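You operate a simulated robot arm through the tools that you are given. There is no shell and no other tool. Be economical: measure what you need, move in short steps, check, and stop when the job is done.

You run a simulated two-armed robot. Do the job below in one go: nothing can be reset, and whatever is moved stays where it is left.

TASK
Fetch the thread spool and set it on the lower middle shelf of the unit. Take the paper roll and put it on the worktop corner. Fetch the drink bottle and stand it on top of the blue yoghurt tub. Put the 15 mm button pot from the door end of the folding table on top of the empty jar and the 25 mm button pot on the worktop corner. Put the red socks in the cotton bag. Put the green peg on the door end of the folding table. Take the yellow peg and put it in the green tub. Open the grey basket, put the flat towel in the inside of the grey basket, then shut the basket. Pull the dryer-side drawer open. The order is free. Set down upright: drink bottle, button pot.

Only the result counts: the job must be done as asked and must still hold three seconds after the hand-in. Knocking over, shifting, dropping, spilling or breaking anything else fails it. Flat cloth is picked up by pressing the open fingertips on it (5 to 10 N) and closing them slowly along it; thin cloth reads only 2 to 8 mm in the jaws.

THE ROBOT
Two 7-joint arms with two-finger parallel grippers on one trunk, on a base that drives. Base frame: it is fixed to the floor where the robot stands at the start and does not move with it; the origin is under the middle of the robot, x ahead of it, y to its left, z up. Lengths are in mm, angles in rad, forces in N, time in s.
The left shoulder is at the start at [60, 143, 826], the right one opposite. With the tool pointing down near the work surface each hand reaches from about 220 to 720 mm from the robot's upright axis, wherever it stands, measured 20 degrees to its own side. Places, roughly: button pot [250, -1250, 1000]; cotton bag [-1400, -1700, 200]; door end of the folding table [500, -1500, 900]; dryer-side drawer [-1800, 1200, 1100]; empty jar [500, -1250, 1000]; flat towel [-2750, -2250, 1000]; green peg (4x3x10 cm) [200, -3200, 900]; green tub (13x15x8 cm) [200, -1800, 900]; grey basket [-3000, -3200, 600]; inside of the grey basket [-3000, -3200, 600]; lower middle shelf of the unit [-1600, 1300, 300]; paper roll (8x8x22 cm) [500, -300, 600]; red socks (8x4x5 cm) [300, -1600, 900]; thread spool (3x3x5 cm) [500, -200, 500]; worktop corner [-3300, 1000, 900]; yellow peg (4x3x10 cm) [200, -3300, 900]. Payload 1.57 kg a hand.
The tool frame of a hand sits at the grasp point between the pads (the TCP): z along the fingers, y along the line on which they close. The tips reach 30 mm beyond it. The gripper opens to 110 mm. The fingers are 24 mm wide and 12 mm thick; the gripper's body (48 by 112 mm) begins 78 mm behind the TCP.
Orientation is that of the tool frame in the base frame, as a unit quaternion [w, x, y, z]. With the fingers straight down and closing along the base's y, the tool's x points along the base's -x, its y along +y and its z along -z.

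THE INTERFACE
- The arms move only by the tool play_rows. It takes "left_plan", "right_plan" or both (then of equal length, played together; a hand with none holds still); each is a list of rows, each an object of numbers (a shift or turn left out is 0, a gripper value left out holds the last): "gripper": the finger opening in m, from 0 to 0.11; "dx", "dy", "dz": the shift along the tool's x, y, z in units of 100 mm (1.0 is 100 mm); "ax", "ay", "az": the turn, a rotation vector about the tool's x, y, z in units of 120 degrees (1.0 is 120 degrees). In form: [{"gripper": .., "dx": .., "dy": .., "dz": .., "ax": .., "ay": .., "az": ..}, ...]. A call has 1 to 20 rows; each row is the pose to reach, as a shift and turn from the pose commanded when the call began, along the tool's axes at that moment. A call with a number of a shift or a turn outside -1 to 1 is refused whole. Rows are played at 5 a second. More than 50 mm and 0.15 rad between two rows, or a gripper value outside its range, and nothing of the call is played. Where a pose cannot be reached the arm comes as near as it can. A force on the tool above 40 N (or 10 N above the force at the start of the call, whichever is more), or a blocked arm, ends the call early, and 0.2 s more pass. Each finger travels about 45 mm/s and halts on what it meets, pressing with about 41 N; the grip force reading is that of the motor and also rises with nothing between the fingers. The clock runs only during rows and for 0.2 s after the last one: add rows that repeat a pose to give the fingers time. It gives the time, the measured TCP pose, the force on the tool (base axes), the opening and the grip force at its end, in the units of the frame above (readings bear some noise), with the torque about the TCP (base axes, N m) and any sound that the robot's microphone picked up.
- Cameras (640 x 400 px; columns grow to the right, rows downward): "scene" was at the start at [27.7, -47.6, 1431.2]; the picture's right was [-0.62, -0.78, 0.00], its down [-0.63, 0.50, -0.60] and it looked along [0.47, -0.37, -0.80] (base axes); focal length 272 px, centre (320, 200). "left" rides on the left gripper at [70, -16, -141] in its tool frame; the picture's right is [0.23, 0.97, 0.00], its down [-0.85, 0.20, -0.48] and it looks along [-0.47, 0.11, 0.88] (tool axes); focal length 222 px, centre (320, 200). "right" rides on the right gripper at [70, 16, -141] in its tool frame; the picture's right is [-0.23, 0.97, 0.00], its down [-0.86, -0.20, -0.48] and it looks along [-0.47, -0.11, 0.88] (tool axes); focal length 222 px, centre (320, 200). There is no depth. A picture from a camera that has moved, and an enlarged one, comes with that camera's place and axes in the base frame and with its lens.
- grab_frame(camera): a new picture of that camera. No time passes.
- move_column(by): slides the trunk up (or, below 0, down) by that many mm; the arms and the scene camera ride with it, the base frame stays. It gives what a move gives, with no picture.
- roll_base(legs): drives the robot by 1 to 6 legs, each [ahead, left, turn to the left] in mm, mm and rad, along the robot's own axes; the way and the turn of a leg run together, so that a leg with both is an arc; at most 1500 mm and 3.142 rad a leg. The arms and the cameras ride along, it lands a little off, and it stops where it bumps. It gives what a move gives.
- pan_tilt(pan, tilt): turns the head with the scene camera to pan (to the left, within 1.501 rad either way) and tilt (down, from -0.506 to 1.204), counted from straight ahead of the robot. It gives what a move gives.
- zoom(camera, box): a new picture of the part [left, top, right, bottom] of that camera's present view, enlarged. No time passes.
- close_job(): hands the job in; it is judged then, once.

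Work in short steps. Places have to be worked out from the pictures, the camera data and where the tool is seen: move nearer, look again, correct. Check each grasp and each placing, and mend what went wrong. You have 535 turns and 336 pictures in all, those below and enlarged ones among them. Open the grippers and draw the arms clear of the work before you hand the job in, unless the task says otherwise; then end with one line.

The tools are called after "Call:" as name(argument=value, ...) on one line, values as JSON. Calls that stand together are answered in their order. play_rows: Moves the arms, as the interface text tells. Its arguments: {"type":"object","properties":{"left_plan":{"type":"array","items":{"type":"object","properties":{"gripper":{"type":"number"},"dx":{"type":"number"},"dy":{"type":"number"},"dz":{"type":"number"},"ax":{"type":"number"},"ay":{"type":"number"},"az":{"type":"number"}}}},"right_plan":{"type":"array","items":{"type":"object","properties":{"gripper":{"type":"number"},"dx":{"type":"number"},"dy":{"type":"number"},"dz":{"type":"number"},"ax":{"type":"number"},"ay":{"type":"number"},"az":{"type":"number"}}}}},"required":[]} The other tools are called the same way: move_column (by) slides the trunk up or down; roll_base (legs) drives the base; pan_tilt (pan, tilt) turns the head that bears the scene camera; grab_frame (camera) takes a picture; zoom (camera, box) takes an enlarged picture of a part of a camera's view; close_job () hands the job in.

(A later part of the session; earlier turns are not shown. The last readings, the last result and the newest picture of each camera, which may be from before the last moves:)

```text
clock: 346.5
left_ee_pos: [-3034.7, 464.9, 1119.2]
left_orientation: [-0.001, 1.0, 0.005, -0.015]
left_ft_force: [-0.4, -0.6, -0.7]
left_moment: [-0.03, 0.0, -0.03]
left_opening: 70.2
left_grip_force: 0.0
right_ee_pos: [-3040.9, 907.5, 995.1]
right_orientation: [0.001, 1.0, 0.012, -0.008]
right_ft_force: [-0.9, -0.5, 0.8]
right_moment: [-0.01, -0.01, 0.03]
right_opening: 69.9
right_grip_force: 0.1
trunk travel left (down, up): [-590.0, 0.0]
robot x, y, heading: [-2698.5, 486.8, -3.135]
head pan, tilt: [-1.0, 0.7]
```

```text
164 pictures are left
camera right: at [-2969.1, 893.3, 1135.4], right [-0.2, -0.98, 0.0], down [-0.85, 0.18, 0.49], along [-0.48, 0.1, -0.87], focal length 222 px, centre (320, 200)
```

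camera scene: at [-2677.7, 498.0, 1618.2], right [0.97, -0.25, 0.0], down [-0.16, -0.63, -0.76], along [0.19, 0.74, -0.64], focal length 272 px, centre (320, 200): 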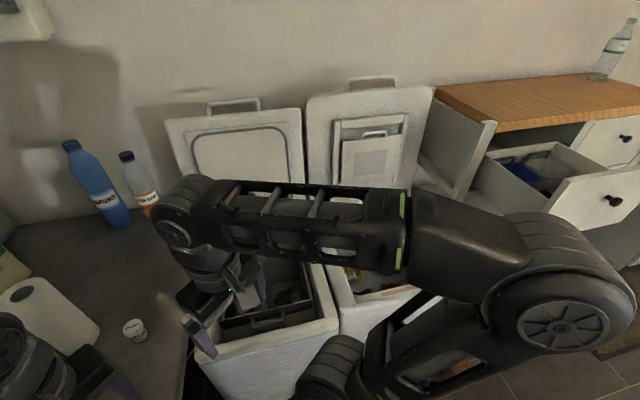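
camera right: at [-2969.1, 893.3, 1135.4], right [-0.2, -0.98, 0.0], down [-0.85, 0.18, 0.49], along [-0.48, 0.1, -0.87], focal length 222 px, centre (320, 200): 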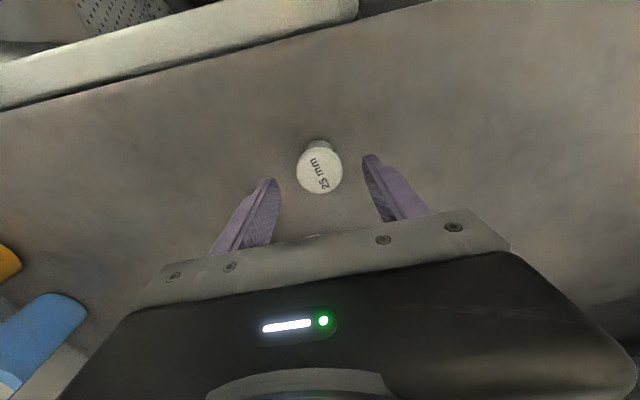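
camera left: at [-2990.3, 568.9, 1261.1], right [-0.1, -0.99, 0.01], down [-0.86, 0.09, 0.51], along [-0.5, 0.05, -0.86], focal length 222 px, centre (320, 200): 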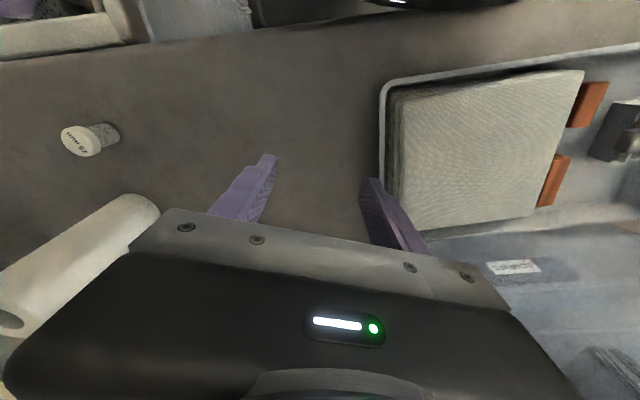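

Centred. Descend, grip, lift.

Call:
play_rows(right_plan=[{"dz": 0.2}, {"dz": 0.4}, {"dz": 0.55}, {"dz": 0.62}, {"dz": 0.62}])

Call:
play_rows(right_plan=[{"gripper": 0.055}, {"gripper": 0.04}, {"gripper": 0.03}, {"gripper": 0.02}, {"gripper": 0.02}, {"gripper": 0.02}])

Call:
play_rows(right_plan=[{"dz": -0.1}, {"dz": -0.3}, {"dz": -0.5}, {"dz": -0.5, "dy": -0.3}, {"dz": -0.5, "dy": -0.6}, {"dz": -0.5, "dy": -1.0}, {"dz": -0.5, "dy": -1.0}])

Call:
grab_frame(camera="right")

```text
clock: 347.7
left_ee_pos: [-3036.4, 465.6, 1117.6]
left_orientation: [0.0, 1.0, 0.005, -0.013]
left_ft_force: [-0.3, -0.8, 0.7]
left_moment: [-0.02, 0.01, 0.0]
left_opening: 70.1
left_grip_force: 0.2
right_ee_pos: [-3042.2, 907.6, 933.3]
right_orientation: [0.0, 1.0, 0.012, -0.008]
right_ft_force: [-0.4, 0.5, 0.0]
right_moment: [-0.02, -0.01, -0.01]
right_opening: 70.2
right_grip_force: 0.0
trunk travel left (down, up): [-590.0, 0.0]
robot x, y, heading: [-2705.4, 486.9, -3.139]
head pan, tilt: [-1.0, 0.7]
```

```text
clock: 349.1
left_ee_pos: [-3035.4, 464.5, 1118.8]
left_orientation: [-0.001, 1.0, 0.006, -0.015]
left_ft_force: [0.2, 0.6, 0.0]
left_moment: [-0.02, 0.0, -0.02]
left_opening: 70.1
left_grip_force: 0.0
right_ee_pos: [-3044.3, 907.1, 933.3]
right_orientation: [0.0, 1.0, 0.012, -0.01]
right_ft_force: [0.1, 0.1, 0.6]
right_moment: [0.0, -0.03, -0.01]
right_opening: 39.2
right_grip_force: 41.4
trunk travel left (down, up): [-590.0, 0.0]
robot x, y, heading: [-2702.2, 487.9, -3.135]
head pan, tilt: [-1.0, 0.7]
```

```text
clock: 350.7
left_ee_pos: [-3035.1, 463.6, 1118.8]
left_orientation: [0.0, 1.0, 0.004, -0.015]
left_ft_force: [0.4, 0.3, 1.5]
left_moment: [-0.02, 0.02, 0.0]
left_opening: 70.0
left_grip_force: 0.1
right_ee_pos: [-3044.1, 1007.1, 983.4]
right_orientation: [-0.001, 1.0, 0.012, -0.009]
right_ft_force: [0.0, 0.0, -0.1]
right_moment: [0.02, 0.0, -0.02]
right_opening: 39.3
right_grip_force: 41.3
trunk travel left (down, up): [-590.0, 0.0]
robot x, y, heading: [-2700.9, 486.2, -3.134]
head pan, tilt: [-1.0, 0.7]
```

```text
163 pictures are left
camera right: at [-2972.0, 992.9, 1123.7], right [-0.2, -0.98, 0.0], down [-0.85, 0.18, 0.49], along [-0.48, 0.1, -0.87], focal length 222 px, centre (320, 200)
```

right: 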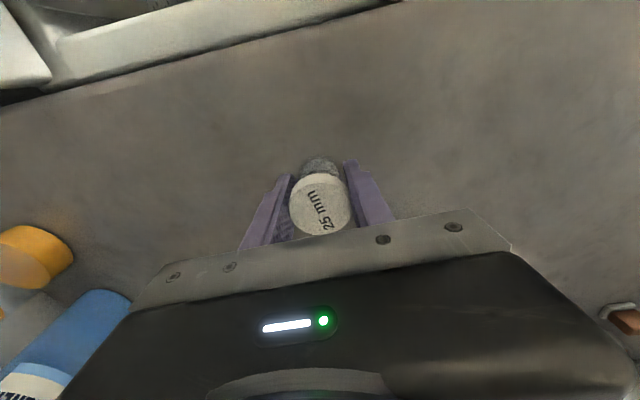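

Move to about [-3170,1060].

Call:
play_rows(right_plan=[{"dy": -0.3}, {"dy": -0.55, "dx": -0.2}, {"dy": -0.55, "dx": -0.5}, {"dy": -0.55, "dx": -0.8}, {"dy": -0.55, "dx": -1.0}, {"dy": -0.55, "dx": -1.0}])

Call:
play_rows(right_plan=[{"dx": -0.2}, {"dx": -0.35}, {"dx": -0.35}])

Call:
grab_frame(camera="right")

Call:
grab_frame(camera="scene")

```text
clock: 352.1
left_ee_pos: [-3035.2, 465.3, 1119.6]
left_orientation: [0.0, 1.0, 0.006, -0.016]
left_ft_force: [0.1, -0.5, -1.0]
left_moment: [-0.06, 0.02, -0.01]
left_opening: 69.9
left_grip_force: 0.0
right_ee_pos: [-3144.7, 1058.8, 985.7]
right_orientation: [0.0, 1.0, 0.013, -0.008]
right_ft_force: [0.5, -0.4, -0.2]
right_moment: [-0.02, 0.02, 0.0]
right_opening: 39.2
right_grip_force: 40.9
trunk travel left (down, up): [-590.0, 0.0]
robot x, y, heading: [-2704.9, 486.0, -3.137]
head pan, tilt: [-1.0, 0.7]
```

```text
clock: 352.9
left_ee_pos: [-3036.1, 464.7, 1119.9]
left_orientation: [0.0, 1.0, 0.004, -0.014]
left_ft_force: [0.4, 0.4, 0.0]
left_moment: [-0.01, 0.0, 0.0]
left_opening: 70.1
left_grip_force: 0.2
right_ee_pos: [-3180.9, 1058.0, 986.3]
right_orientation: [0.0, 1.0, 0.012, -0.009]
right_ft_force: [1.0, -0.1, -1.8]
right_moment: [0.0, -0.03, -0.02]
right_opening: 39.2
right_grip_force: 41.1
trunk travel left (down, up): [-590.0, 0.0]
robot x, y, heading: [-2701.1, 484.1, -3.135]
head pan, tilt: [-1.0, 0.7]
```

```text
162 pictures are left
camera right: at [-3108.1, 1044.1, 1125.8], right [-0.2, -0.98, 0.0], down [-0.85, 0.18, 0.49], along [-0.48, 0.1, -0.87], focal length 222 px, centre (320, 200)
```

right: 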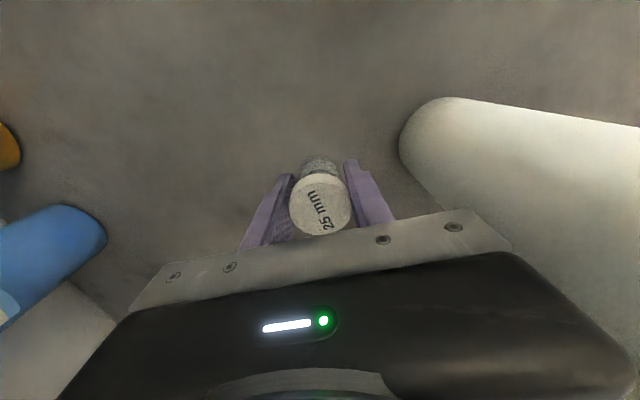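

```text
161 pictures are left
camera scene: at [-2719.0, 556.7, 1614.5], right [0.84, 0.54, 0.0], down [0.35, -0.54, -0.76], along [-0.42, 0.64, -0.64], focal length 272 px, centre (320, 200)
```

scene: 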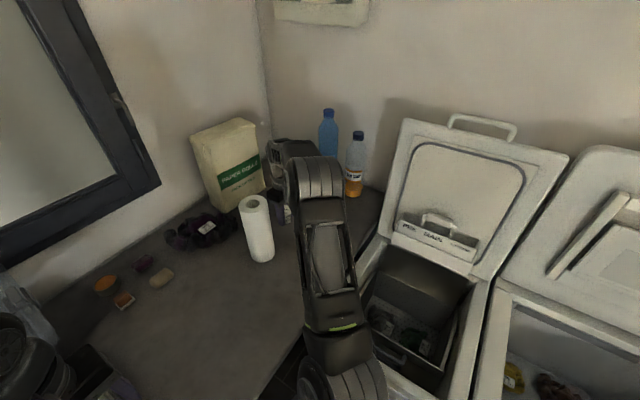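

There is still reach; go 50 mm farther in, then lower.

Call:
play_rows(right_plan=[{"dx": -0.25}, {"dx": -0.5}, {"dx": -0.5}])

Call:
play_rows(right_plan=[{"dz": 0.2}, {"dz": 0.38}, {"dz": 0.42}, {"dz": 0.46}, {"dz": 0.5}, {"dz": 0.54}, {"dz": 0.58}])

```text
clock: 353.7
left_ee_pos: [-3036.6, 465.3, 1118.5]
left_orientation: [-0.001, 1.0, 0.005, -0.015]
left_ft_force: [-0.5, 0.1, -0.5]
left_moment: [0.0, 0.01, 0.01]
left_opening: 70.1
left_grip_force: 0.2
right_ee_pos: [-3231.6, 1057.9, 986.5]
right_orientation: [0.0, 1.0, 0.012, -0.008]
right_ft_force: [0.2, -0.3, 0.1]
right_moment: [0.0, -0.04, 0.01]
right_opening: 39.2
right_grip_force: 40.9
trunk travel left (down, up): [-590.0, 0.0]
robot x, y, heading: [-2704.4, 487.1, -3.137]
head pan, tilt: [-1.0, 0.7]
```

```text
clock: 355.3
left_ee_pos: [-3035.2, 463.5, 1120.3]
left_orientation: [-0.001, 1.0, 0.006, -0.014]
left_ft_force: [-0.3, 0.0, 1.0]
left_moment: [0.04, 0.01, 0.03]
left_opening: 69.9
left_grip_force: 0.1
right_ee_pos: [-3232.6, 1056.5, 933.3]
right_orientation: [-0.002, 1.0, 0.013, -0.012]
right_ft_force: [0.2, -1.1, 22.6]
right_moment: [-0.12, -0.2, 0.0]
right_opening: 38.9
right_grip_force: 41.1
trunk travel left (down, up): [-590.0, 0.0]
robot x, y, heading: [-2706.3, 485.4, -3.135]
head pan, tilt: [-1.0, 0.7]
```

Contact. Release and lift away.

Call:
play_rows(right_plan=[{"dz": -0.03}, {"dz": -0.035, "gripper": 0.045}, {"dz": -0.035, "gripper": 0.055}, {"dz": -0.035, "gripper": 0.065}, {"dz": -0.035, "gripper": 0.07}, {"dz": -0.035, "gripper": 0.07}])

Call:
play_rows(right_plan=[{"dz": -0.2}, {"dz": -0.5}, {"dz": -0.8}, {"dz": -0.8, "dx": 0.4}, {"dz": -0.8, "dx": 0.8}, {"dz": -0.8, "dx": 1.0}])

Call:
grab_frame(camera="right")

```text
clock: 356.7
left_ee_pos: [-3034.7, 465.1, 1118.5]
left_orientation: [0.0, 1.0, 0.005, -0.014]
left_ft_force: [0.3, 0.1, -0.3]
left_moment: [0.03, 0.02, 0.0]
left_opening: 69.8
left_grip_force: 0.1
right_ee_pos: [-3232.1, 1058.0, 932.1]
right_orientation: [0.001, 1.0, 0.011, -0.009]
right_ft_force: [-1.0, 0.1, 0.4]
right_moment: [0.01, 0.01, -0.01]
right_opening: 69.8
right_grip_force: 0.1
trunk travel left (down, up): [-590.0, 0.0]
robot x, y, heading: [-2698.5, 489.3, -3.139]
head pan, tilt: [-1.0, 0.7]
```

```text
clock: 358.1
left_ee_pos: [-3035.5, 465.4, 1119.5]
left_orientation: [-0.001, 1.0, 0.006, -0.014]
left_ft_force: [0.7, -0.6, -0.8]
left_moment: [-0.01, 0.02, 0.0]
left_opening: 70.2
left_grip_force: 0.0
right_ee_pos: [-3130.7, 1061.5, 1010.7]
right_orientation: [-0.001, 1.0, 0.012, -0.008]
right_ft_force: [-0.4, 0.3, -0.1]
right_moment: [0.0, 0.04, 0.01]
right_opening: 69.9
right_grip_force: 0.1
trunk travel left (down, up): [-590.0, 0.0]
robot x, y, heading: [-2701.0, 483.0, -3.137]
head pan, tilt: [-1.0, 0.7]
```

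```text
160 pictures are left
camera right: at [-3058.0, 1046.1, 1150.5], right [-0.2, -0.98, 0.0], down [-0.85, 0.18, 0.49], along [-0.48, 0.1, -0.87], focal length 222 px, centre (320, 200)
```

right: 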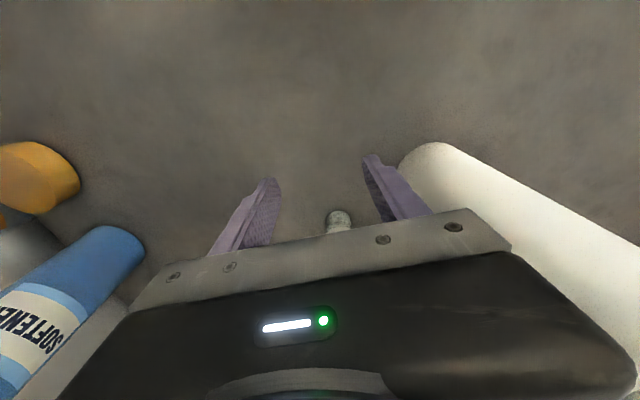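

Pot placed. Retract the right hand and back the robot out.

Call:
play_rows(right_plan=[{"dx": 0.4, "dz": -0.3}, {"dx": 0.8, "dz": -0.6}, {"dx": 1.0, "dz": -0.9}, {"dx": 1.0, "dz": -1.0}])

Call:
play_rows(right_plan=[{"dy": 0.4, "dx": 0.2}, {"dy": 0.8, "dx": 0.4}, {"dy": 1.0, "dx": 0.4}, {"dy": 1.0, "dx": 0.4}])

Call:
play_rows(right_plan=[{"dy": 0.4}, {"dy": 0.8}, {"dy": 1.0}, {"dy": 1.0}])

Call:
roll_base(legs=[[-350, 0, 0]])

Call:
pan_tilt(pan=-0.4, tilt=0.6)

Call:
grab_frame(camera="scene")

```text
clock: 359.1
left_ee_pos: [-3036.2, 465.1, 1118.4]
left_orientation: [-0.001, 1.0, 0.005, -0.014]
left_ft_force: [0.7, 0.4, -0.4]
left_moment: [-0.01, 0.01, 0.0]
left_opening: 70.1
left_grip_force: 0.0
right_ee_pos: [-3029.3, 1062.8, 1109.2]
right_orientation: [0.001, 1.0, 0.012, -0.007]
right_ft_force: [0.1, 0.0, -0.5]
right_moment: [-0.01, 0.01, 0.02]
right_opening: 70.1
right_grip_force: 0.1
trunk travel left (down, up): [-590.0, 0.0]
robot x, y, heading: [-2702.2, 488.5, -3.137]
head pan, tilt: [-1.0, 0.7]
```

```text
clock: 360.1
left_ee_pos: [-3036.5, 465.6, 1119.4]
left_orientation: [0.0, 1.0, 0.006, -0.016]
left_ft_force: [0.6, 0.1, 0.9]
left_moment: [0.0, -0.02, 0.01]
left_opening: 69.8
left_grip_force: 0.1
right_ee_pos: [-2987.9, 964.3, 1108.9]
right_orientation: [-0.001, 1.0, 0.012, -0.008]
right_ft_force: [-0.9, -0.4, -0.4]
right_moment: [0.0, -0.02, -0.01]
right_opening: 70.0
right_grip_force: 0.0
trunk travel left (down, up): [-590.0, 0.0]
robot x, y, heading: [-2699.6, 488.9, -3.134]
head pan, tilt: [-1.0, 0.7]
```

```text
clock: 361.1
left_ee_pos: [-3035.2, 465.4, 1119.3]
left_orientation: [-0.001, 1.0, 0.005, -0.014]
left_ft_force: [-0.1, -0.5, 0.0]
left_moment: [-0.01, -0.01, -0.01]
left_opening: 70.1
left_grip_force: 0.2
right_ee_pos: [-2984.4, 863.4, 1107.7]
right_orientation: [0.0, 1.0, 0.011, -0.007]
right_ft_force: [-0.3, 0.4, 0.5]
right_moment: [0.01, 0.04, -0.01]
right_opening: 70.3
right_grip_force: 0.1
trunk travel left (down, up): [-590.0, 0.0]
robot x, y, heading: [-2700.9, 484.8, -3.137]
head pan, tilt: [-1.0, 0.7]
```

```text
clock: 363.4
left_ee_pos: [-2686.1, 466.6, 1119.0]
left_orientation: [0.0, 1.0, 0.004, -0.015]
left_ft_force: [0.5, 0.6, 0.7]
left_moment: [0.0, 0.03, 0.0]
left_opening: 70.0
left_grip_force: 0.0
right_ee_pos: [-2634.7, 865.3, 1108.4]
right_orientation: [0.001, 1.0, 0.011, -0.009]
right_ft_force: [0.4, 1.2, 0.4]
right_moment: [0.02, 0.04, 0.01]
right_opening: 69.9
right_grip_force: 0.1
trunk travel left (down, up): [-590.0, 0.0]
robot x, y, heading: [-2357.2, 487.9, -3.14]
head pan, tilt: [-1.0, 0.7]
```

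```text
clock: 364.4
left_ee_pos: [-2688.2, 465.7, 1118.6]
left_orientation: [0.0, 1.0, 0.004, -0.013]
left_ft_force: [0.4, -1.1, 0.6]
left_moment: [0.03, -0.01, 0.01]
left_opening: 69.9
left_grip_force: 0.0
right_ee_pos: [-2635.8, 866.6, 1108.1]
right_orientation: [0.0, 1.0, 0.011, -0.009]
right_ft_force: [-0.6, -0.8, -0.1]
right_moment: [0.01, 0.0, 0.06]
right_opening: 70.0
right_grip_force: 0.0
trunk travel left (down, up): [-590.0, 0.0]
robot x, y, heading: [-2354.9, 483.9, -3.14]
head pan, tilt: [-0.4, 0.6]
```

```text
159 pictures are left
camera scene: at [-2406.3, 521.0, 1623.1], right [0.39, 0.92, 0.0], down [0.52, -0.22, -0.82], along [-0.76, 0.32, -0.57], focal length 272 px, centre (320, 200)
```

scene: 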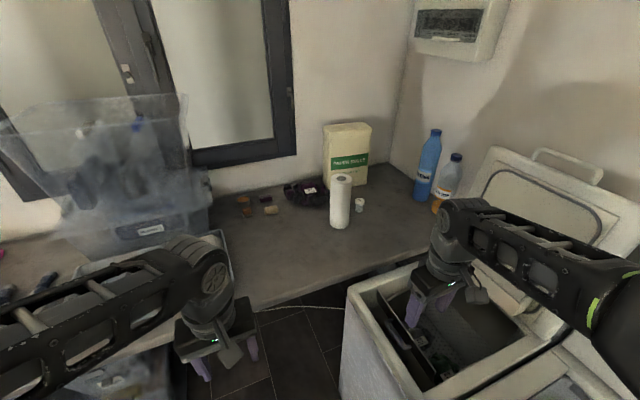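

Both items sit in the corner. Next the flat towel/grey basket in the south-west; I'll take the open route: back east, then south along x≈-550.

Call:
roll_base(legs=[[0, 350, 0], [-1500, 0, 0], [-300, 0, 0], [0, 1400, 0], [0, 1200, 0]])

Call:
pan_tilt(pan=0.1, tilt=0.4)

Call:
grab_frame(camera="scene")

```text
clock: 387.6
left_ee_pos: [-832.4, -2454.9, 1118.8]
left_orientation: [-0.001, 1.0, 0.014, -0.014]
left_ft_force: [-0.4, -0.3, 0.4]
left_moment: [0.06, -0.01, 0.01]
left_opening: 69.9
left_grip_force: 0.1
right_ee_pos: [-787.0, -2055.4, 1109.6]
right_orientation: [0.0, 1.0, 0.021, -0.009]
right_ft_force: [-0.1, -0.2, -1.1]
right_moment: [0.01, 0.01, 0.01]
right_opening: 70.0
right_grip_force: 0.0
trunk travel left (down, up): [-590.0, 0.0]
robot x, y, heading: [-498.2, -2427.6, -3.119]
head pan, tilt: [-0.4, 0.6]
```

```text
clock: 388.5
left_ee_pos: [-832.4, -2455.2, 1118.7]
left_orientation: [-0.001, 1.0, 0.013, -0.015]
left_ft_force: [0.5, 0.1, 0.5]
left_moment: [0.03, 0.0, 0.01]
left_opening: 70.3
left_grip_force: 0.1
right_ee_pos: [-787.0, -2055.8, 1108.6]
right_orientation: [0.0, 1.0, 0.021, -0.009]
right_ft_force: [-0.7, 0.5, -0.4]
right_moment: [0.03, 0.03, -0.06]
right_opening: 69.9
right_grip_force: 0.1
trunk travel left (down, up): [-590.0, 0.0]
robot x, y, heading: [-502.4, -2427.2, -3.118]
head pan, tilt: [0.099, 0.4]
```

```text
158 pictures are left
camera scene: at [-561.7, -2439.6, 1641.3], right [-0.12, 0.99, 0.0], down [0.39, 0.05, -0.92], along [-0.91, -0.11, -0.39], focal length 272 px, centre (320, 200)
```

scene: 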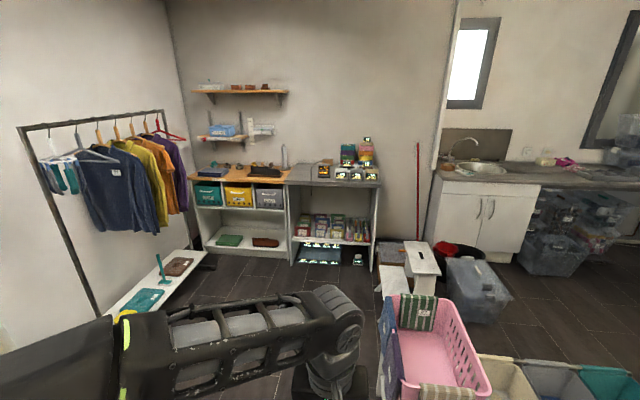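

Call:
zoom(camera="scene", box=[180, 130, 400, 280])

Call:
pan_tilt(pan=0.75, tilt=0.5)

Call:
grab_frame(camera="scene")

```text
2.67 times, centred on (290, 205) of scene
camera zoom: at [-561.7, -2439.6, 1641.3], right [-0.12, 0.99, 0.0], down [0.39, 0.05, -0.92], along [-0.91, -0.11, -0.39], focal length 725 px, centre (400, 187)
```

zoom: 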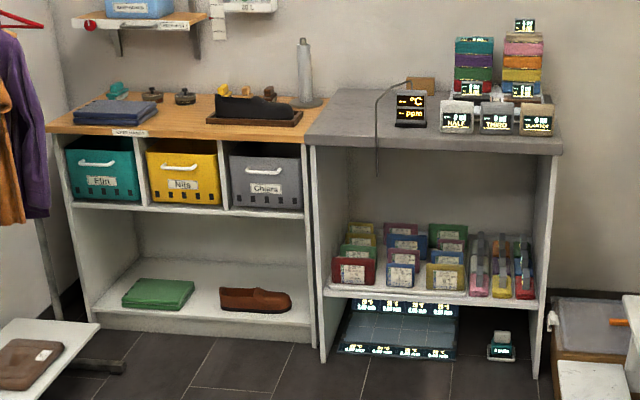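

```text
clock: 389.5
left_ee_pos: [-832.6, -2455.1, 1118.8]
left_orientation: [-0.001, 1.0, 0.014, -0.013]
left_ft_force: [-0.4, 0.5, 0.7]
left_moment: [-0.03, -0.01, -0.01]
left_opening: 70.1
left_grip_force: 0.2
right_ee_pos: [-785.6, -2055.1, 1108.1]
right_orientation: [0.0, 1.0, 0.021, -0.008]
right_ft_force: [0.8, -0.2, 0.1]
right_moment: [0.05, 0.0, -0.02]
right_opening: 70.1
right_grip_force: 0.1
trunk travel left (down, up): [-590.0, 0.0]
robot x, y, heading: [-495.4, -2430.2, -3.119]
head pan, tilt: [0.75, 0.499]
```

```text
156 pictures are left
camera scene: at [-534.9, -2491.9, 1632.2], right [-0.7, 0.72, 0.0], down [0.34, 0.33, -0.88], along [-0.63, -0.61, -0.48], focal length 272 px, centre (320, 200)
```

scene: 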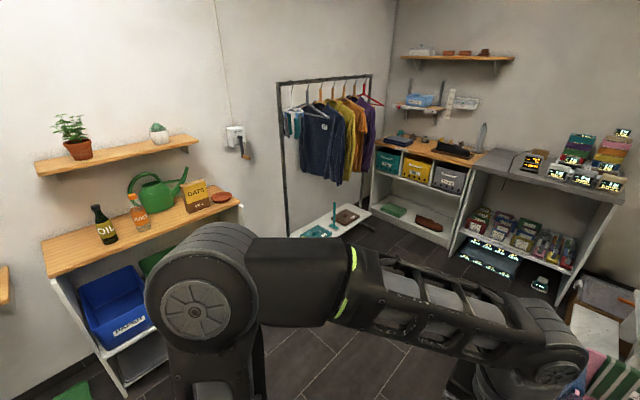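

The grey basket "Chiara" is a pull-out basket. The towel should be on the grey counter's right end. Drive closer (along y≈-2500) and look.

Call:
roll_base(legs=[[0, 0, -0.022], [0, 100, 0], [1000, 0, 0]])

Call:
pan_tilt(pan=-0.05, tilt=0.5)

Call:
grab_frame(camera="scene")

```text
clock: 395.8
left_ee_pos: [-1833.1, -2554.5, 1119.1]
left_orientation: [-0.001, 1.0, 0.007, -0.014]
left_ft_force: [0.4, -0.2, -0.4]
left_moment: [0.02, -0.02, -0.02]
left_opening: 69.8
left_grip_force: 0.1
right_ee_pos: [-1781.2, -2155.0, 1108.9]
right_orientation: [-0.001, 1.0, 0.014, -0.007]
right_ft_force: [-0.7, 0.4, -0.3]
right_moment: [0.01, -0.04, -0.01]
right_opening: 70.0
right_grip_force: 0.1
trunk travel left (down, up): [-590.0, 0.0]
robot x, y, heading: [-1499.7, -2528.8, -3.13]
head pan, tilt: [0.75, 0.499]
```

```text
clock: 396.9
left_ee_pos: [-1832.8, -2553.3, 1118.2]
left_orientation: [-0.001, 1.0, 0.007, -0.014]
left_ft_force: [0.4, -0.2, 0.9]
left_moment: [-0.04, 0.01, -0.03]
left_opening: 70.0
left_grip_force: 0.0
right_ee_pos: [-1781.0, -2155.0, 1109.0]
right_orientation: [0.001, 1.0, 0.014, -0.009]
right_ft_force: [0.2, 0.2, -0.3]
right_moment: [-0.03, 0.0, 0.0]
right_opening: 69.9
right_grip_force: 0.0
trunk travel left (down, up): [-590.0, 0.0]
robot x, y, heading: [-1498.1, -2531.1, -3.136]
head pan, tilt: [-0.051, 0.499]
```

```text
155 pictures are left
camera scene: at [-1559.6, -2529.4, 1632.2], right [0.04, 1.0, 0.0], down [0.48, -0.02, -0.88], along [-0.88, 0.04, -0.48], focal length 272 px, centre (320, 200)
```

scene: 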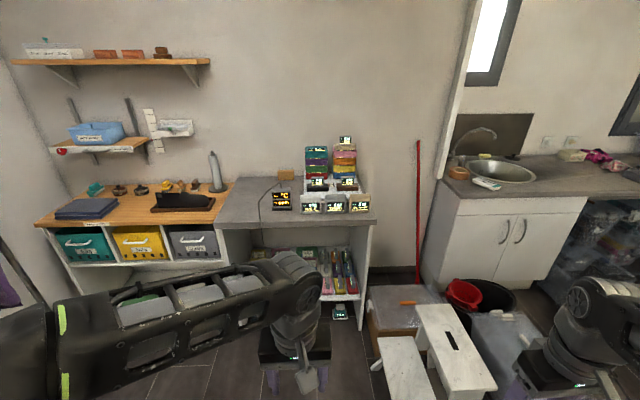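

Call:
zoom(camera="scene", box=[230, 120, 390, 240])

Call:
zoom(camera="scene", box=[30, 140, 250, 280])

Call:
zoom(camera="scene", box=[340, 240, 560, 400])

```text
3.33 times, centred on (310, 180) of scene
camera zoom: at [-1559.6, -2529.4, 1632.2], right [0.04, 1.0, 0.0], down [0.48, -0.02, -0.88], along [-0.88, 0.04, -0.48], focal length 906 px, centre (353, 267)
```

zoom: 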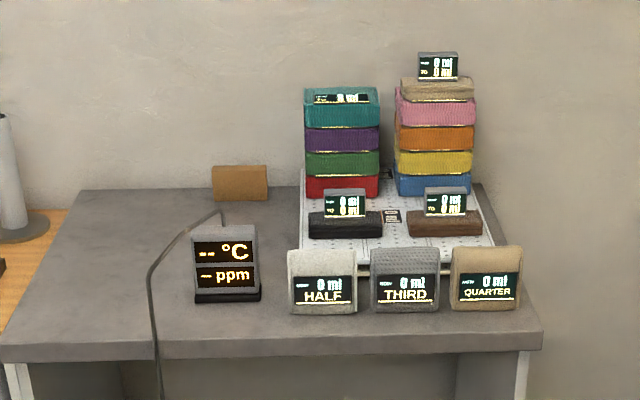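

```text
2.86 times, centred on (140, 210) of scene
camera zoom: at [-1559.6, -2529.4, 1632.2], right [0.04, 1.0, 0.0], down [0.48, -0.02, -0.88], along [-0.88, 0.04, -0.48], focal length 776 px, centre (834, 171)
```

zoom: 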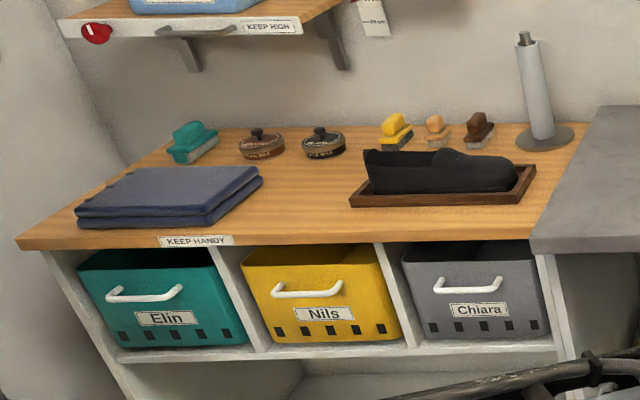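

```text
2.50 times, centred on (450, 320) of scene
camera zoom: at [-1559.6, -2529.4, 1632.2], right [0.04, 1.0, 0.0], down [0.48, -0.02, -0.88], along [-0.88, 0.04, -0.48], focal length 679 px, centre (-5, -100)
```

zoom: 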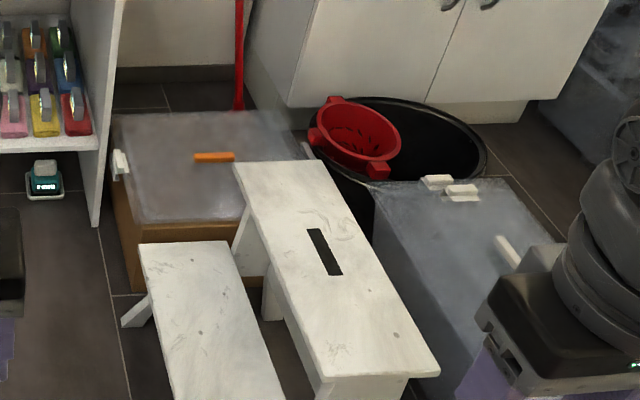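

Move closer to inspect the blocks on the counter.

Call:
roll_base(legs=[[0, 60, 0], [560, 0, 0]])

Call:
pan_tilt(pan=-0.3, tilt=0.75)

Call:
grab_frame(camera="scene")

Call:
grab_frame(camera="right")

```text
clock: 400.7
left_ee_pos: [-2391.9, -2617.3, 1118.3]
left_orientation: [-0.001, 1.0, 0.006, -0.014]
left_ft_force: [0.4, -0.2, -0.2]
left_moment: [0.0, -0.03, 0.01]
left_opening: 69.9
left_grip_force: 0.0
right_ee_pos: [-2338.9, -2218.8, 1108.6]
right_orientation: [0.0, 1.0, 0.011, -0.007]
right_ft_force: [0.4, -0.4, -0.6]
right_moment: [0.01, -0.04, 0.0]
right_opening: 70.1
right_grip_force: 0.1
trunk travel left (down, up): [-590.0, 0.0]
robot x, y, heading: [-2059.0, -2601.5, -3.138]
head pan, tilt: [-0.051, 0.499]
```

```text
clock: 401.5
left_ee_pos: [-2391.7, -2617.3, 1119.4]
left_orientation: [-0.002, 1.0, 0.005, -0.013]
left_ft_force: [-0.1, -0.2, 0.8]
left_moment: [-0.01, 0.02, -0.01]
left_opening: 70.4
left_grip_force: 0.0
right_ee_pos: [-2338.2, -2219.3, 1108.7]
right_orientation: [0.0, 1.0, 0.011, -0.009]
right_ft_force: [0.0, 0.5, 1.2]
right_moment: [-0.01, 0.01, 0.04]
right_opening: 70.0
right_grip_force: 0.2
trunk travel left (down, up): [-590.0, 0.0]
robot x, y, heading: [-2058.3, -2591.8, -3.132]
head pan, tilt: [-0.3, 0.75]
```

```text
151 pictures are left
camera scene: at [-2107.6, -2572.8, 1610.3], right [0.29, 0.96, 0.0], down [0.65, -0.2, -0.73], along [-0.7, 0.21, -0.68], focal length 272 px, centre (320, 200)
```

scene: 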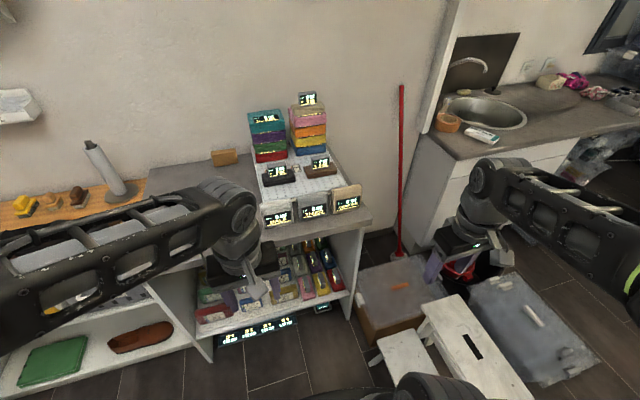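

```text
150 pictures are left
camera right: at [-2265.9, -2233.0, 1249.1], right [-0.2, -0.98, 0.0], down [-0.85, 0.18, 0.49], along [-0.48, 0.1, -0.87], focal length 222 px, centre (320, 200)
```

right: 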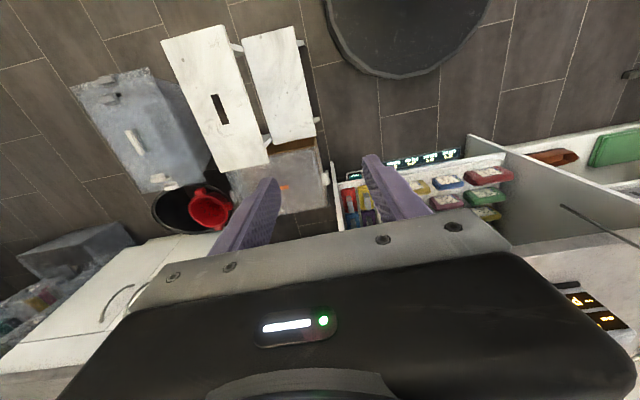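

Call:
zoom(camera="scene", box=[220, 80, 390, 240])

```text
2.50 times, centred on (305, 160) of scene
camera zoom: at [-2107.6, -2572.8, 1610.3], right [0.29, 0.96, 0.0], down [0.65, -0.2, -0.73], along [-0.7, 0.21, -0.68], focal length 679 px, centre (358, 300)
```

zoom: 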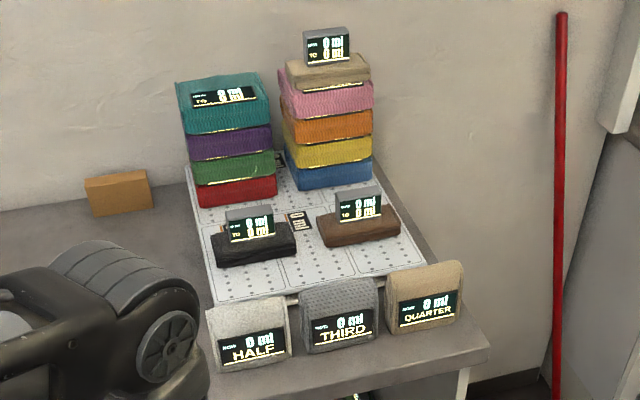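

Move 180 mm closer for the right-hand camera to look at that end of the counter.

Call:
roll_base(legs=[[180, 0, 0]])

Call:
play_rows(right_plan=[{"dx": -0.4}, {"dx": -0.8}, {"dx": -1.0}, {"dx": -1.0}])

Call:
grab_frame(camera="right")

Call:
grab_frame(camera="scene")

```text
clock: 403.0
left_ee_pos: [-2573.9, -2617.6, 1118.6]
left_orientation: [-0.001, 1.0, 0.004, -0.014]
left_ft_force: [0.1, 0.2, 0.1]
left_moment: [-0.01, -0.04, -0.03]
left_opening: 70.1
left_grip_force: 0.1
right_ee_pos: [-2521.1, -2217.4, 1107.6]
right_orientation: [0.0, 1.0, 0.01, -0.008]
right_ft_force: [-1.3, 0.4, -0.3]
right_moment: [0.03, -0.04, 0.0]
right_opening: 69.8
right_grip_force: 0.0
trunk travel left (down, up): [-590.0, 0.0]
robot x, y, heading: [-2239.8, -2596.7, -3.139]
head pan, tilt: [-0.3, 0.75]
```

```text
clock: 404.0
left_ee_pos: [-2572.1, -2618.0, 1118.4]
left_orientation: [0.0, 1.0, 0.004, -0.016]
left_ft_force: [0.8, 0.0, -0.1]
left_moment: [0.01, 0.0, 0.04]
left_opening: 70.1
left_grip_force: 0.0
right_ee_pos: [-2619.6, -2221.8, 1109.9]
right_orientation: [-0.001, 1.0, 0.011, -0.009]
right_ft_force: [0.3, -0.3, -0.2]
right_moment: [-0.01, 0.01, 0.01]
right_opening: 70.0
right_grip_force: 0.0
trunk travel left (down, up): [-590.0, 0.0]
robot x, y, heading: [-2239.7, -2597.7, -3.141]
head pan, tilt: [-0.3, 0.75]
```

```text
148 pictures are left
camera right: at [-2546.3, -2235.8, 1251.3], right [-0.21, -0.98, 0.0], down [-0.85, 0.18, 0.49], along [-0.48, 0.1, -0.87], focal length 222 px, centre (320, 200)
```

right: 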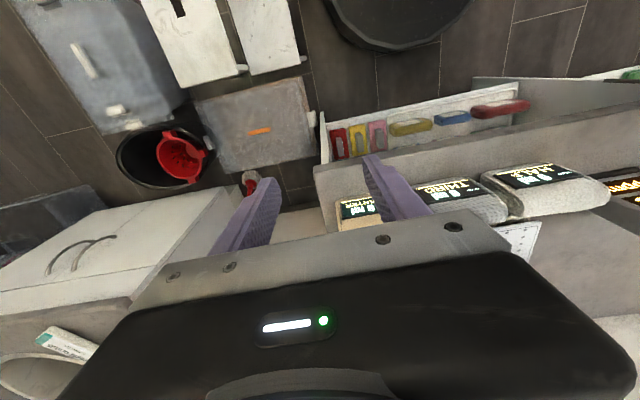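

```text
147 pictures are left
camera scene: at [-2288.6, -2573.4, 1610.2], right [0.29, 0.96, 0.0], down [0.65, -0.2, -0.73], along [-0.7, 0.21, -0.68], focal length 272 px, centre (320, 200)
```

scene: 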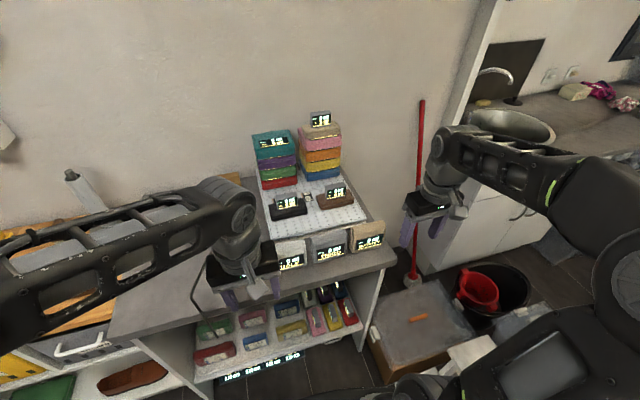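

I want a clear close-up of the tan block (≈[-2755,-2270]). Move the hand forward so that it shows in the open part of the view.

Call:
play_rows(right_plan=[{"dx": -0.4}, {"dx": -0.8, "dy": 0.3}, {"dx": -1.0, "dy": 0.6}, {"dx": -1.0, "dy": 0.6}])

Call:
grab_frame(camera="right")

```text
clock: 405.0
left_ee_pos: [-2572.8, -2616.2, 1119.6]
left_orientation: [0.0, 1.0, 0.004, -0.015]
left_ft_force: [0.1, 0.4, 0.5]
left_moment: [-0.01, 0.0, -0.01]
left_opening: 70.0
left_grip_force: 0.1
right_ee_pos: [-2718.1, -2282.6, 1112.8]
right_orientation: [0.0, 1.0, 0.01, -0.008]
right_ft_force: [0.0, 0.3, 0.4]
right_moment: [-0.01, 0.02, 0.0]
right_opening: 70.0
right_grip_force: 0.0
trunk travel left (down, up): [-590.0, 0.0]
robot x, y, heading: [-2237.1, -2596.2, -3.141]
head pan, tilt: [-0.3, 0.75]
```

```text
146 pictures are left
camera right: at [-2644.8, -2297.4, 1253.1], right [-0.21, -0.98, 0.0], down [-0.85, 0.18, 0.49], along [-0.48, 0.1, -0.87], focal length 222 px, centre (320, 200)
```

right: 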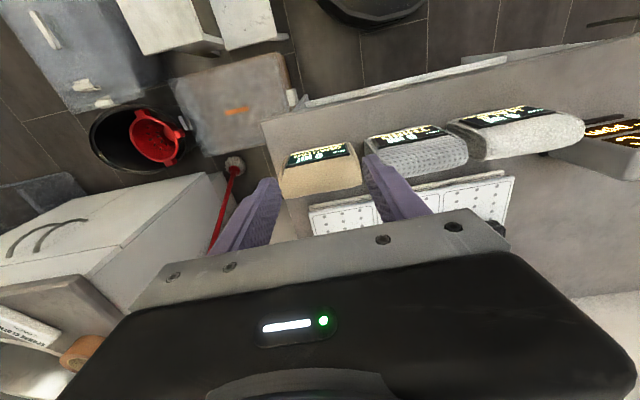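

Call:
zoom(camera="right", box=[240, 90, 600, 240])

```text
1.78 times, centred on (420, 165) of right
camera zoom: at [-2644.8, -2297.4, 1253.1], right [-0.21, -0.98, 0.0], down [-0.85, 0.18, 0.49], along [-0.48, 0.1, -0.87], focal length 395 px, centre (142, 262)
```

zoom: 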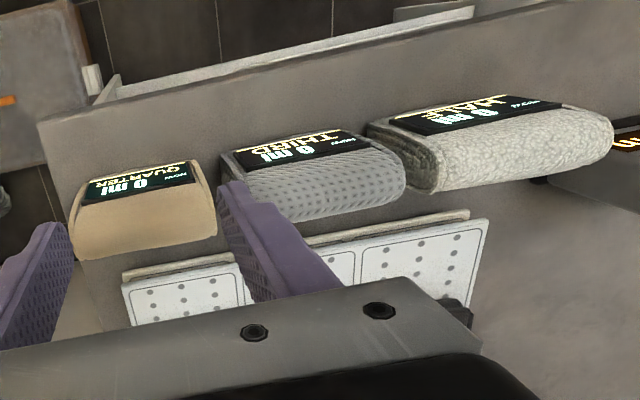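

These are three folded towels: terry, waffle and a smooth flat-weave tan one; position matches, so the tan one (≈[-2776,-2270]) is the flat towel. Turn the right gripper to close along x above it.

Call:
play_rows(right_plan=[{"az": 0.068, "gripper": 0.1}, {"az": 0.136, "dx": -0.05}, {"az": 0.205, "dx": -0.1}, {"az": 0.273, "dx": -0.15}, {"az": 0.341, "dx": -0.2}, {"az": 0.409, "dx": -0.25}, {"az": 0.477, "dx": -0.3, "dy": -0.05}, {"az": 0.545, "dx": -0.4, "dy": -0.1}, {"az": 0.614, "dx": -0.5, "dy": -0.12}, {"az": 0.682, "dx": -0.58, "dy": -0.12}, {"az": 0.75, "dx": -0.58, "dy": -0.12}, {"az": 0.75, "dx": -0.58, "dy": -0.12}])

Call:
grab_frame(camera="right")

Call:
grab_frame(camera="scene")

```text
clock: 407.6
left_ee_pos: [-2573.4, -2618.0, 1118.3]
left_orientation: [-0.001, 1.0, 0.004, -0.014]
left_ft_force: [-0.2, -0.8, -0.3]
left_moment: [-0.02, -0.02, 0.01]
left_opening: 70.0
left_grip_force: 0.1
right_ee_pos: [-2776.3, -2272.1, 1112.7]
right_orientation: [0.006, 0.715, -0.699, -0.006]
right_ft_force: [0.4, 0.0, 0.2]
right_moment: [0.0, 0.02, -0.01]
right_opening: 99.9
right_grip_force: 0.1
trunk travel left (down, up): [-590.0, 0.0]
robot x, y, heading: [-2238.8, -2594.3, -3.14]
head pan, tilt: [-0.3, 0.75]
```

```text
144 pictures are left
camera right: at [-2788.9, -2342.2, 1254.7], right [-0.98, 0.21, 0.02], down [0.19, 0.86, 0.47], along [0.08, 0.47, -0.88], focal length 222 px, centre (320, 200)
```

right: 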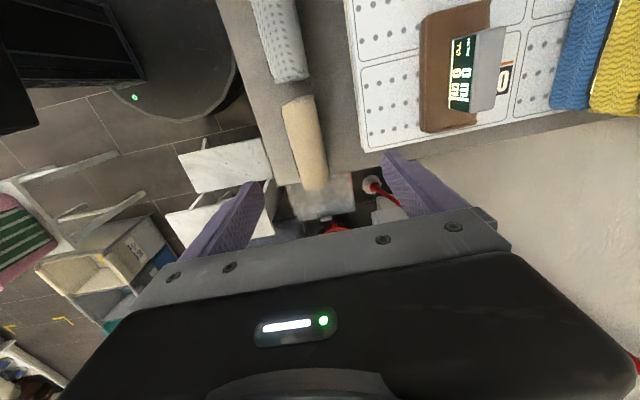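

```text
143 pictures are left
camera scene: at [-2289.2, -2573.3, 1610.2], right [0.29, 0.96, 0.0], down [0.65, -0.2, -0.73], along [-0.7, 0.21, -0.68], focal length 272 px, centre (320, 200)
```

scene: 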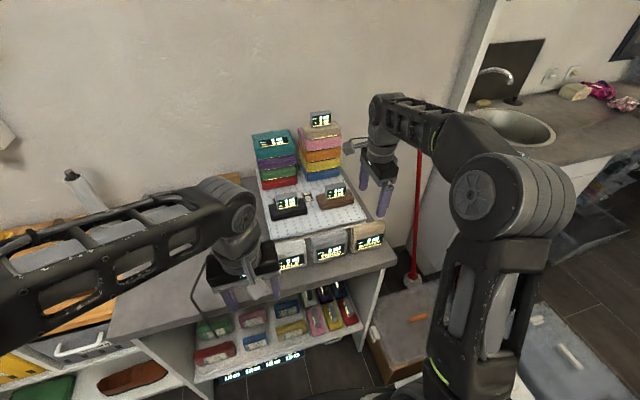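

From above the towel is ≈40 mm thick at x≈-2760, y≈-2265. Shift and descend.

Call:
play_rows(right_plan=[{"dy": -0.16, "dx": -0.06, "gripper": 0.085}, {"dy": -0.16, "dx": -0.06, "dz": 0.4}, {"dy": -0.16, "dx": -0.06, "dz": 0.8}, {"dy": -0.16, "dx": -0.06, "dz": 1.0}, {"dy": -0.16, "dx": -0.06, "dz": 1.0}])

Call:
grab_frame(camera="right")

```text
clock: 408.8
left_ee_pos: [-2572.2, -2616.4, 1118.0]
left_orientation: [-0.001, 1.0, 0.004, -0.015]
left_ft_force: [-0.4, -0.4, -0.4]
left_moment: [-0.01, 0.02, -0.03]
left_opening: 70.2
left_grip_force: 0.1
right_ee_pos: [-2761.9, -2265.7, 1012.5]
right_orientation: [0.006, 0.714, -0.7, -0.006]
right_ft_force: [0.4, -0.9, 0.0]
right_moment: [-0.01, 0.02, -0.02]
right_opening: 84.8
right_grip_force: 0.0
trunk travel left (down, up): [-590.0, 0.0]
robot x, y, heading: [-2242.6, -2595.3, -3.139]
head pan, tilt: [-0.3, 0.75]
```

```text
142 pictures are left
camera right: at [-2773.5, -2336.4, 1154.1], right [-0.98, 0.21, 0.02], down [0.19, 0.86, 0.47], along [0.08, 0.47, -0.88], focal length 222 px, centre (320, 200)
```

right: 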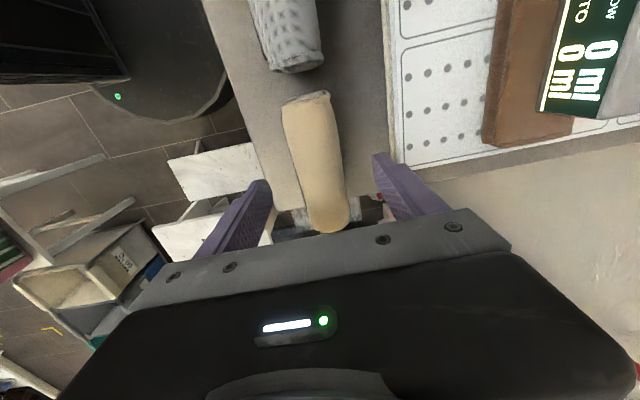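

Aligned. Descend to z≈932 and close.

Call:
play_rows(right_plan=[{"dz": 0.3}, {"dz": 0.55}, {"dz": 0.7}, {"dz": 0.8}, {"dz": 0.8}])

Call:
play_rows(right_plan=[{"gripper": 0.07}, {"gripper": 0.055}, {"gripper": 0.04}, {"gripper": 0.03}, {"gripper": 0.02}, {"gripper": 0.02}, {"gripper": 0.02}])

Call:
grab_frame(camera="right")

```text
clock: 410.0
left_ee_pos: [-2573.7, -2618.0, 1119.3]
left_orientation: [-0.001, 1.0, 0.004, -0.015]
left_ft_force: [-0.3, 0.4, 0.0]
left_moment: [0.0, -0.02, -0.02]
left_opening: 70.1
left_grip_force: 0.1
right_ee_pos: [-2761.6, -2266.0, 932.5]
right_orientation: [0.006, 0.715, -0.699, -0.006]
right_ft_force: [-0.3, 0.1, -0.1]
right_moment: [-0.03, 0.0, -0.01]
right_opening: 84.8
right_grip_force: 0.1
trunk travel left (down, up): [-590.0, 0.0]
robot x, y, heading: [-2239.1, -2595.0, -3.14]
head pan, tilt: [-0.3, 0.75]
```

```text
clock: 411.6
left_ee_pos: [-2572.6, -2617.4, 1119.2]
left_orientation: [-0.001, 1.0, 0.005, -0.015]
left_ft_force: [0.3, 0.4, -0.4]
left_moment: [-0.01, -0.01, 0.01]
left_opening: 70.0
left_grip_force: 0.0
right_ee_pos: [-2763.4, -2266.2, 932.9]
right_orientation: [0.006, 0.714, -0.7, -0.007]
right_ft_force: [1.6, -0.4, 1.1]
right_moment: [0.06, -0.06, -0.06]
right_opening: 39.9
right_grip_force: 40.8
trunk travel left (down, up): [-590.0, 0.0]
robot x, y, heading: [-2238.0, -2595.3, -3.143]
head pan, tilt: [-0.3, 0.75]
```

```text
141 pictures are left
camera right: at [-2775.3, -2336.4, 1075.1], right [-0.98, 0.21, 0.02], down [0.19, 0.86, 0.47], along [0.08, 0.47, -0.88], focal length 222 px, centre (320, 200)
```

right: 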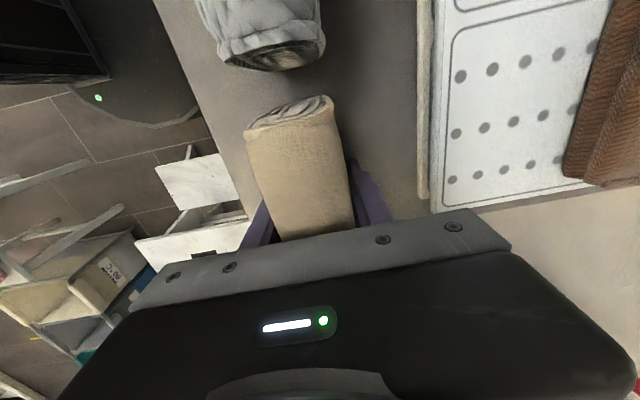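

Gripped at 40 mm. Lift and check.

Call:
play_rows(right_plan=[{"dz": -0.1}, {"dz": -0.4}, {"dz": -0.8}, {"dz": -1.0}, {"dz": -1.0}])

Call:
play_rows(right_plan=[{"dz": -0.4, "dy": -0.1}, {"dz": -0.8, "dy": -0.3}, {"dz": -0.8, "dy": -0.6}, {"dz": -0.8, "dy": -0.6}])

Call:
grab_frame(camera="right")

Call:
grab_frame(camera="scene")

```text
clock: 412.8
left_ee_pos: [-2574.2, -2617.9, 1118.7]
left_orientation: [-0.002, 1.0, 0.005, -0.015]
left_ft_force: [0.5, 0.0, 0.0]
left_moment: [-0.02, 0.01, -0.02]
left_opening: 69.7
left_grip_force: 0.2
right_ee_pos: [-2761.6, -2266.9, 1032.4]
right_orientation: [0.005, 0.714, -0.7, -0.005]
right_ft_force: [1.2, -0.6, -1.7]
right_moment: [-0.01, -0.02, -0.02]
right_opening: 39.8
right_grip_force: 41.6
trunk travel left (down, up): [-590.0, 0.0]
robot x, y, heading: [-2241.8, -2594.0, -3.133]
head pan, tilt: [-0.3, 0.75]
```

```text
clock: 413.8
left_ee_pos: [-2574.6, -2616.9, 1117.7]
left_orientation: [0.0, 1.0, 0.005, -0.015]
left_ft_force: [-0.2, 0.4, 0.0]
left_moment: [-0.01, -0.04, -0.01]
left_opening: 69.9
left_grip_force: 0.0
right_ee_pos: [-2701.8, -2263.7, 1110.2]
right_orientation: [0.006, 0.715, -0.699, -0.006]
right_ft_force: [-0.3, 0.4, -1.3]
right_moment: [0.02, -0.03, 0.02]
right_opening: 39.7
right_grip_force: 41.3
trunk travel left (down, up): [-590.0, 0.0]
robot x, y, heading: [-2236.7, -2594.8, -3.14]
head pan, tilt: [-0.3, 0.75]
```

```text
140 pictures are left
camera right: at [-2713.3, -2335.1, 1253.1], right [-0.98, 0.21, 0.02], down [0.19, 0.86, 0.48], along [0.08, 0.47, -0.88], focal length 222 px, centre (320, 200)
```

right: 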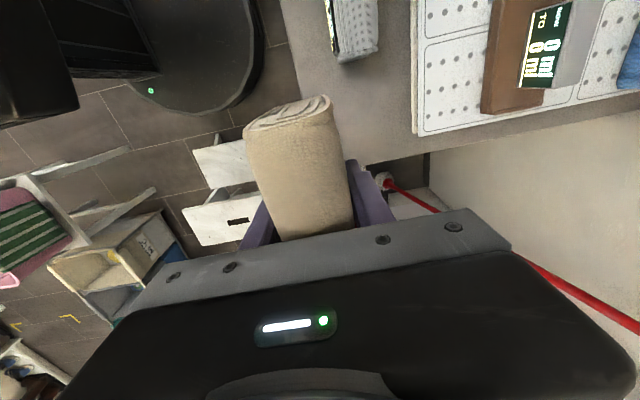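

```text
139 pictures are left
camera scene: at [-2289.9, -2573.4, 1610.2], right [0.29, 0.96, 0.0], down [0.65, -0.2, -0.73], along [-0.7, 0.21, -0.68], focal length 272 px, centre (320, 200)
```

scene: 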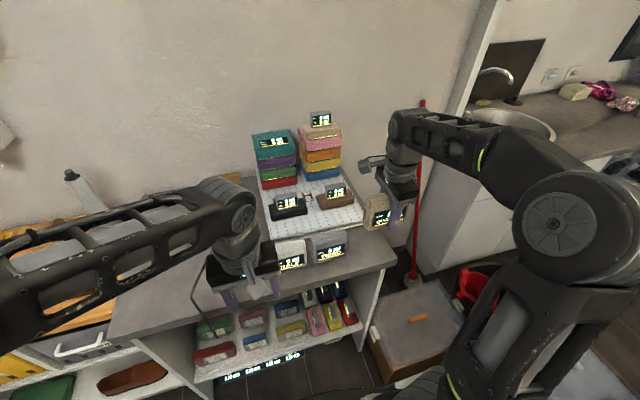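

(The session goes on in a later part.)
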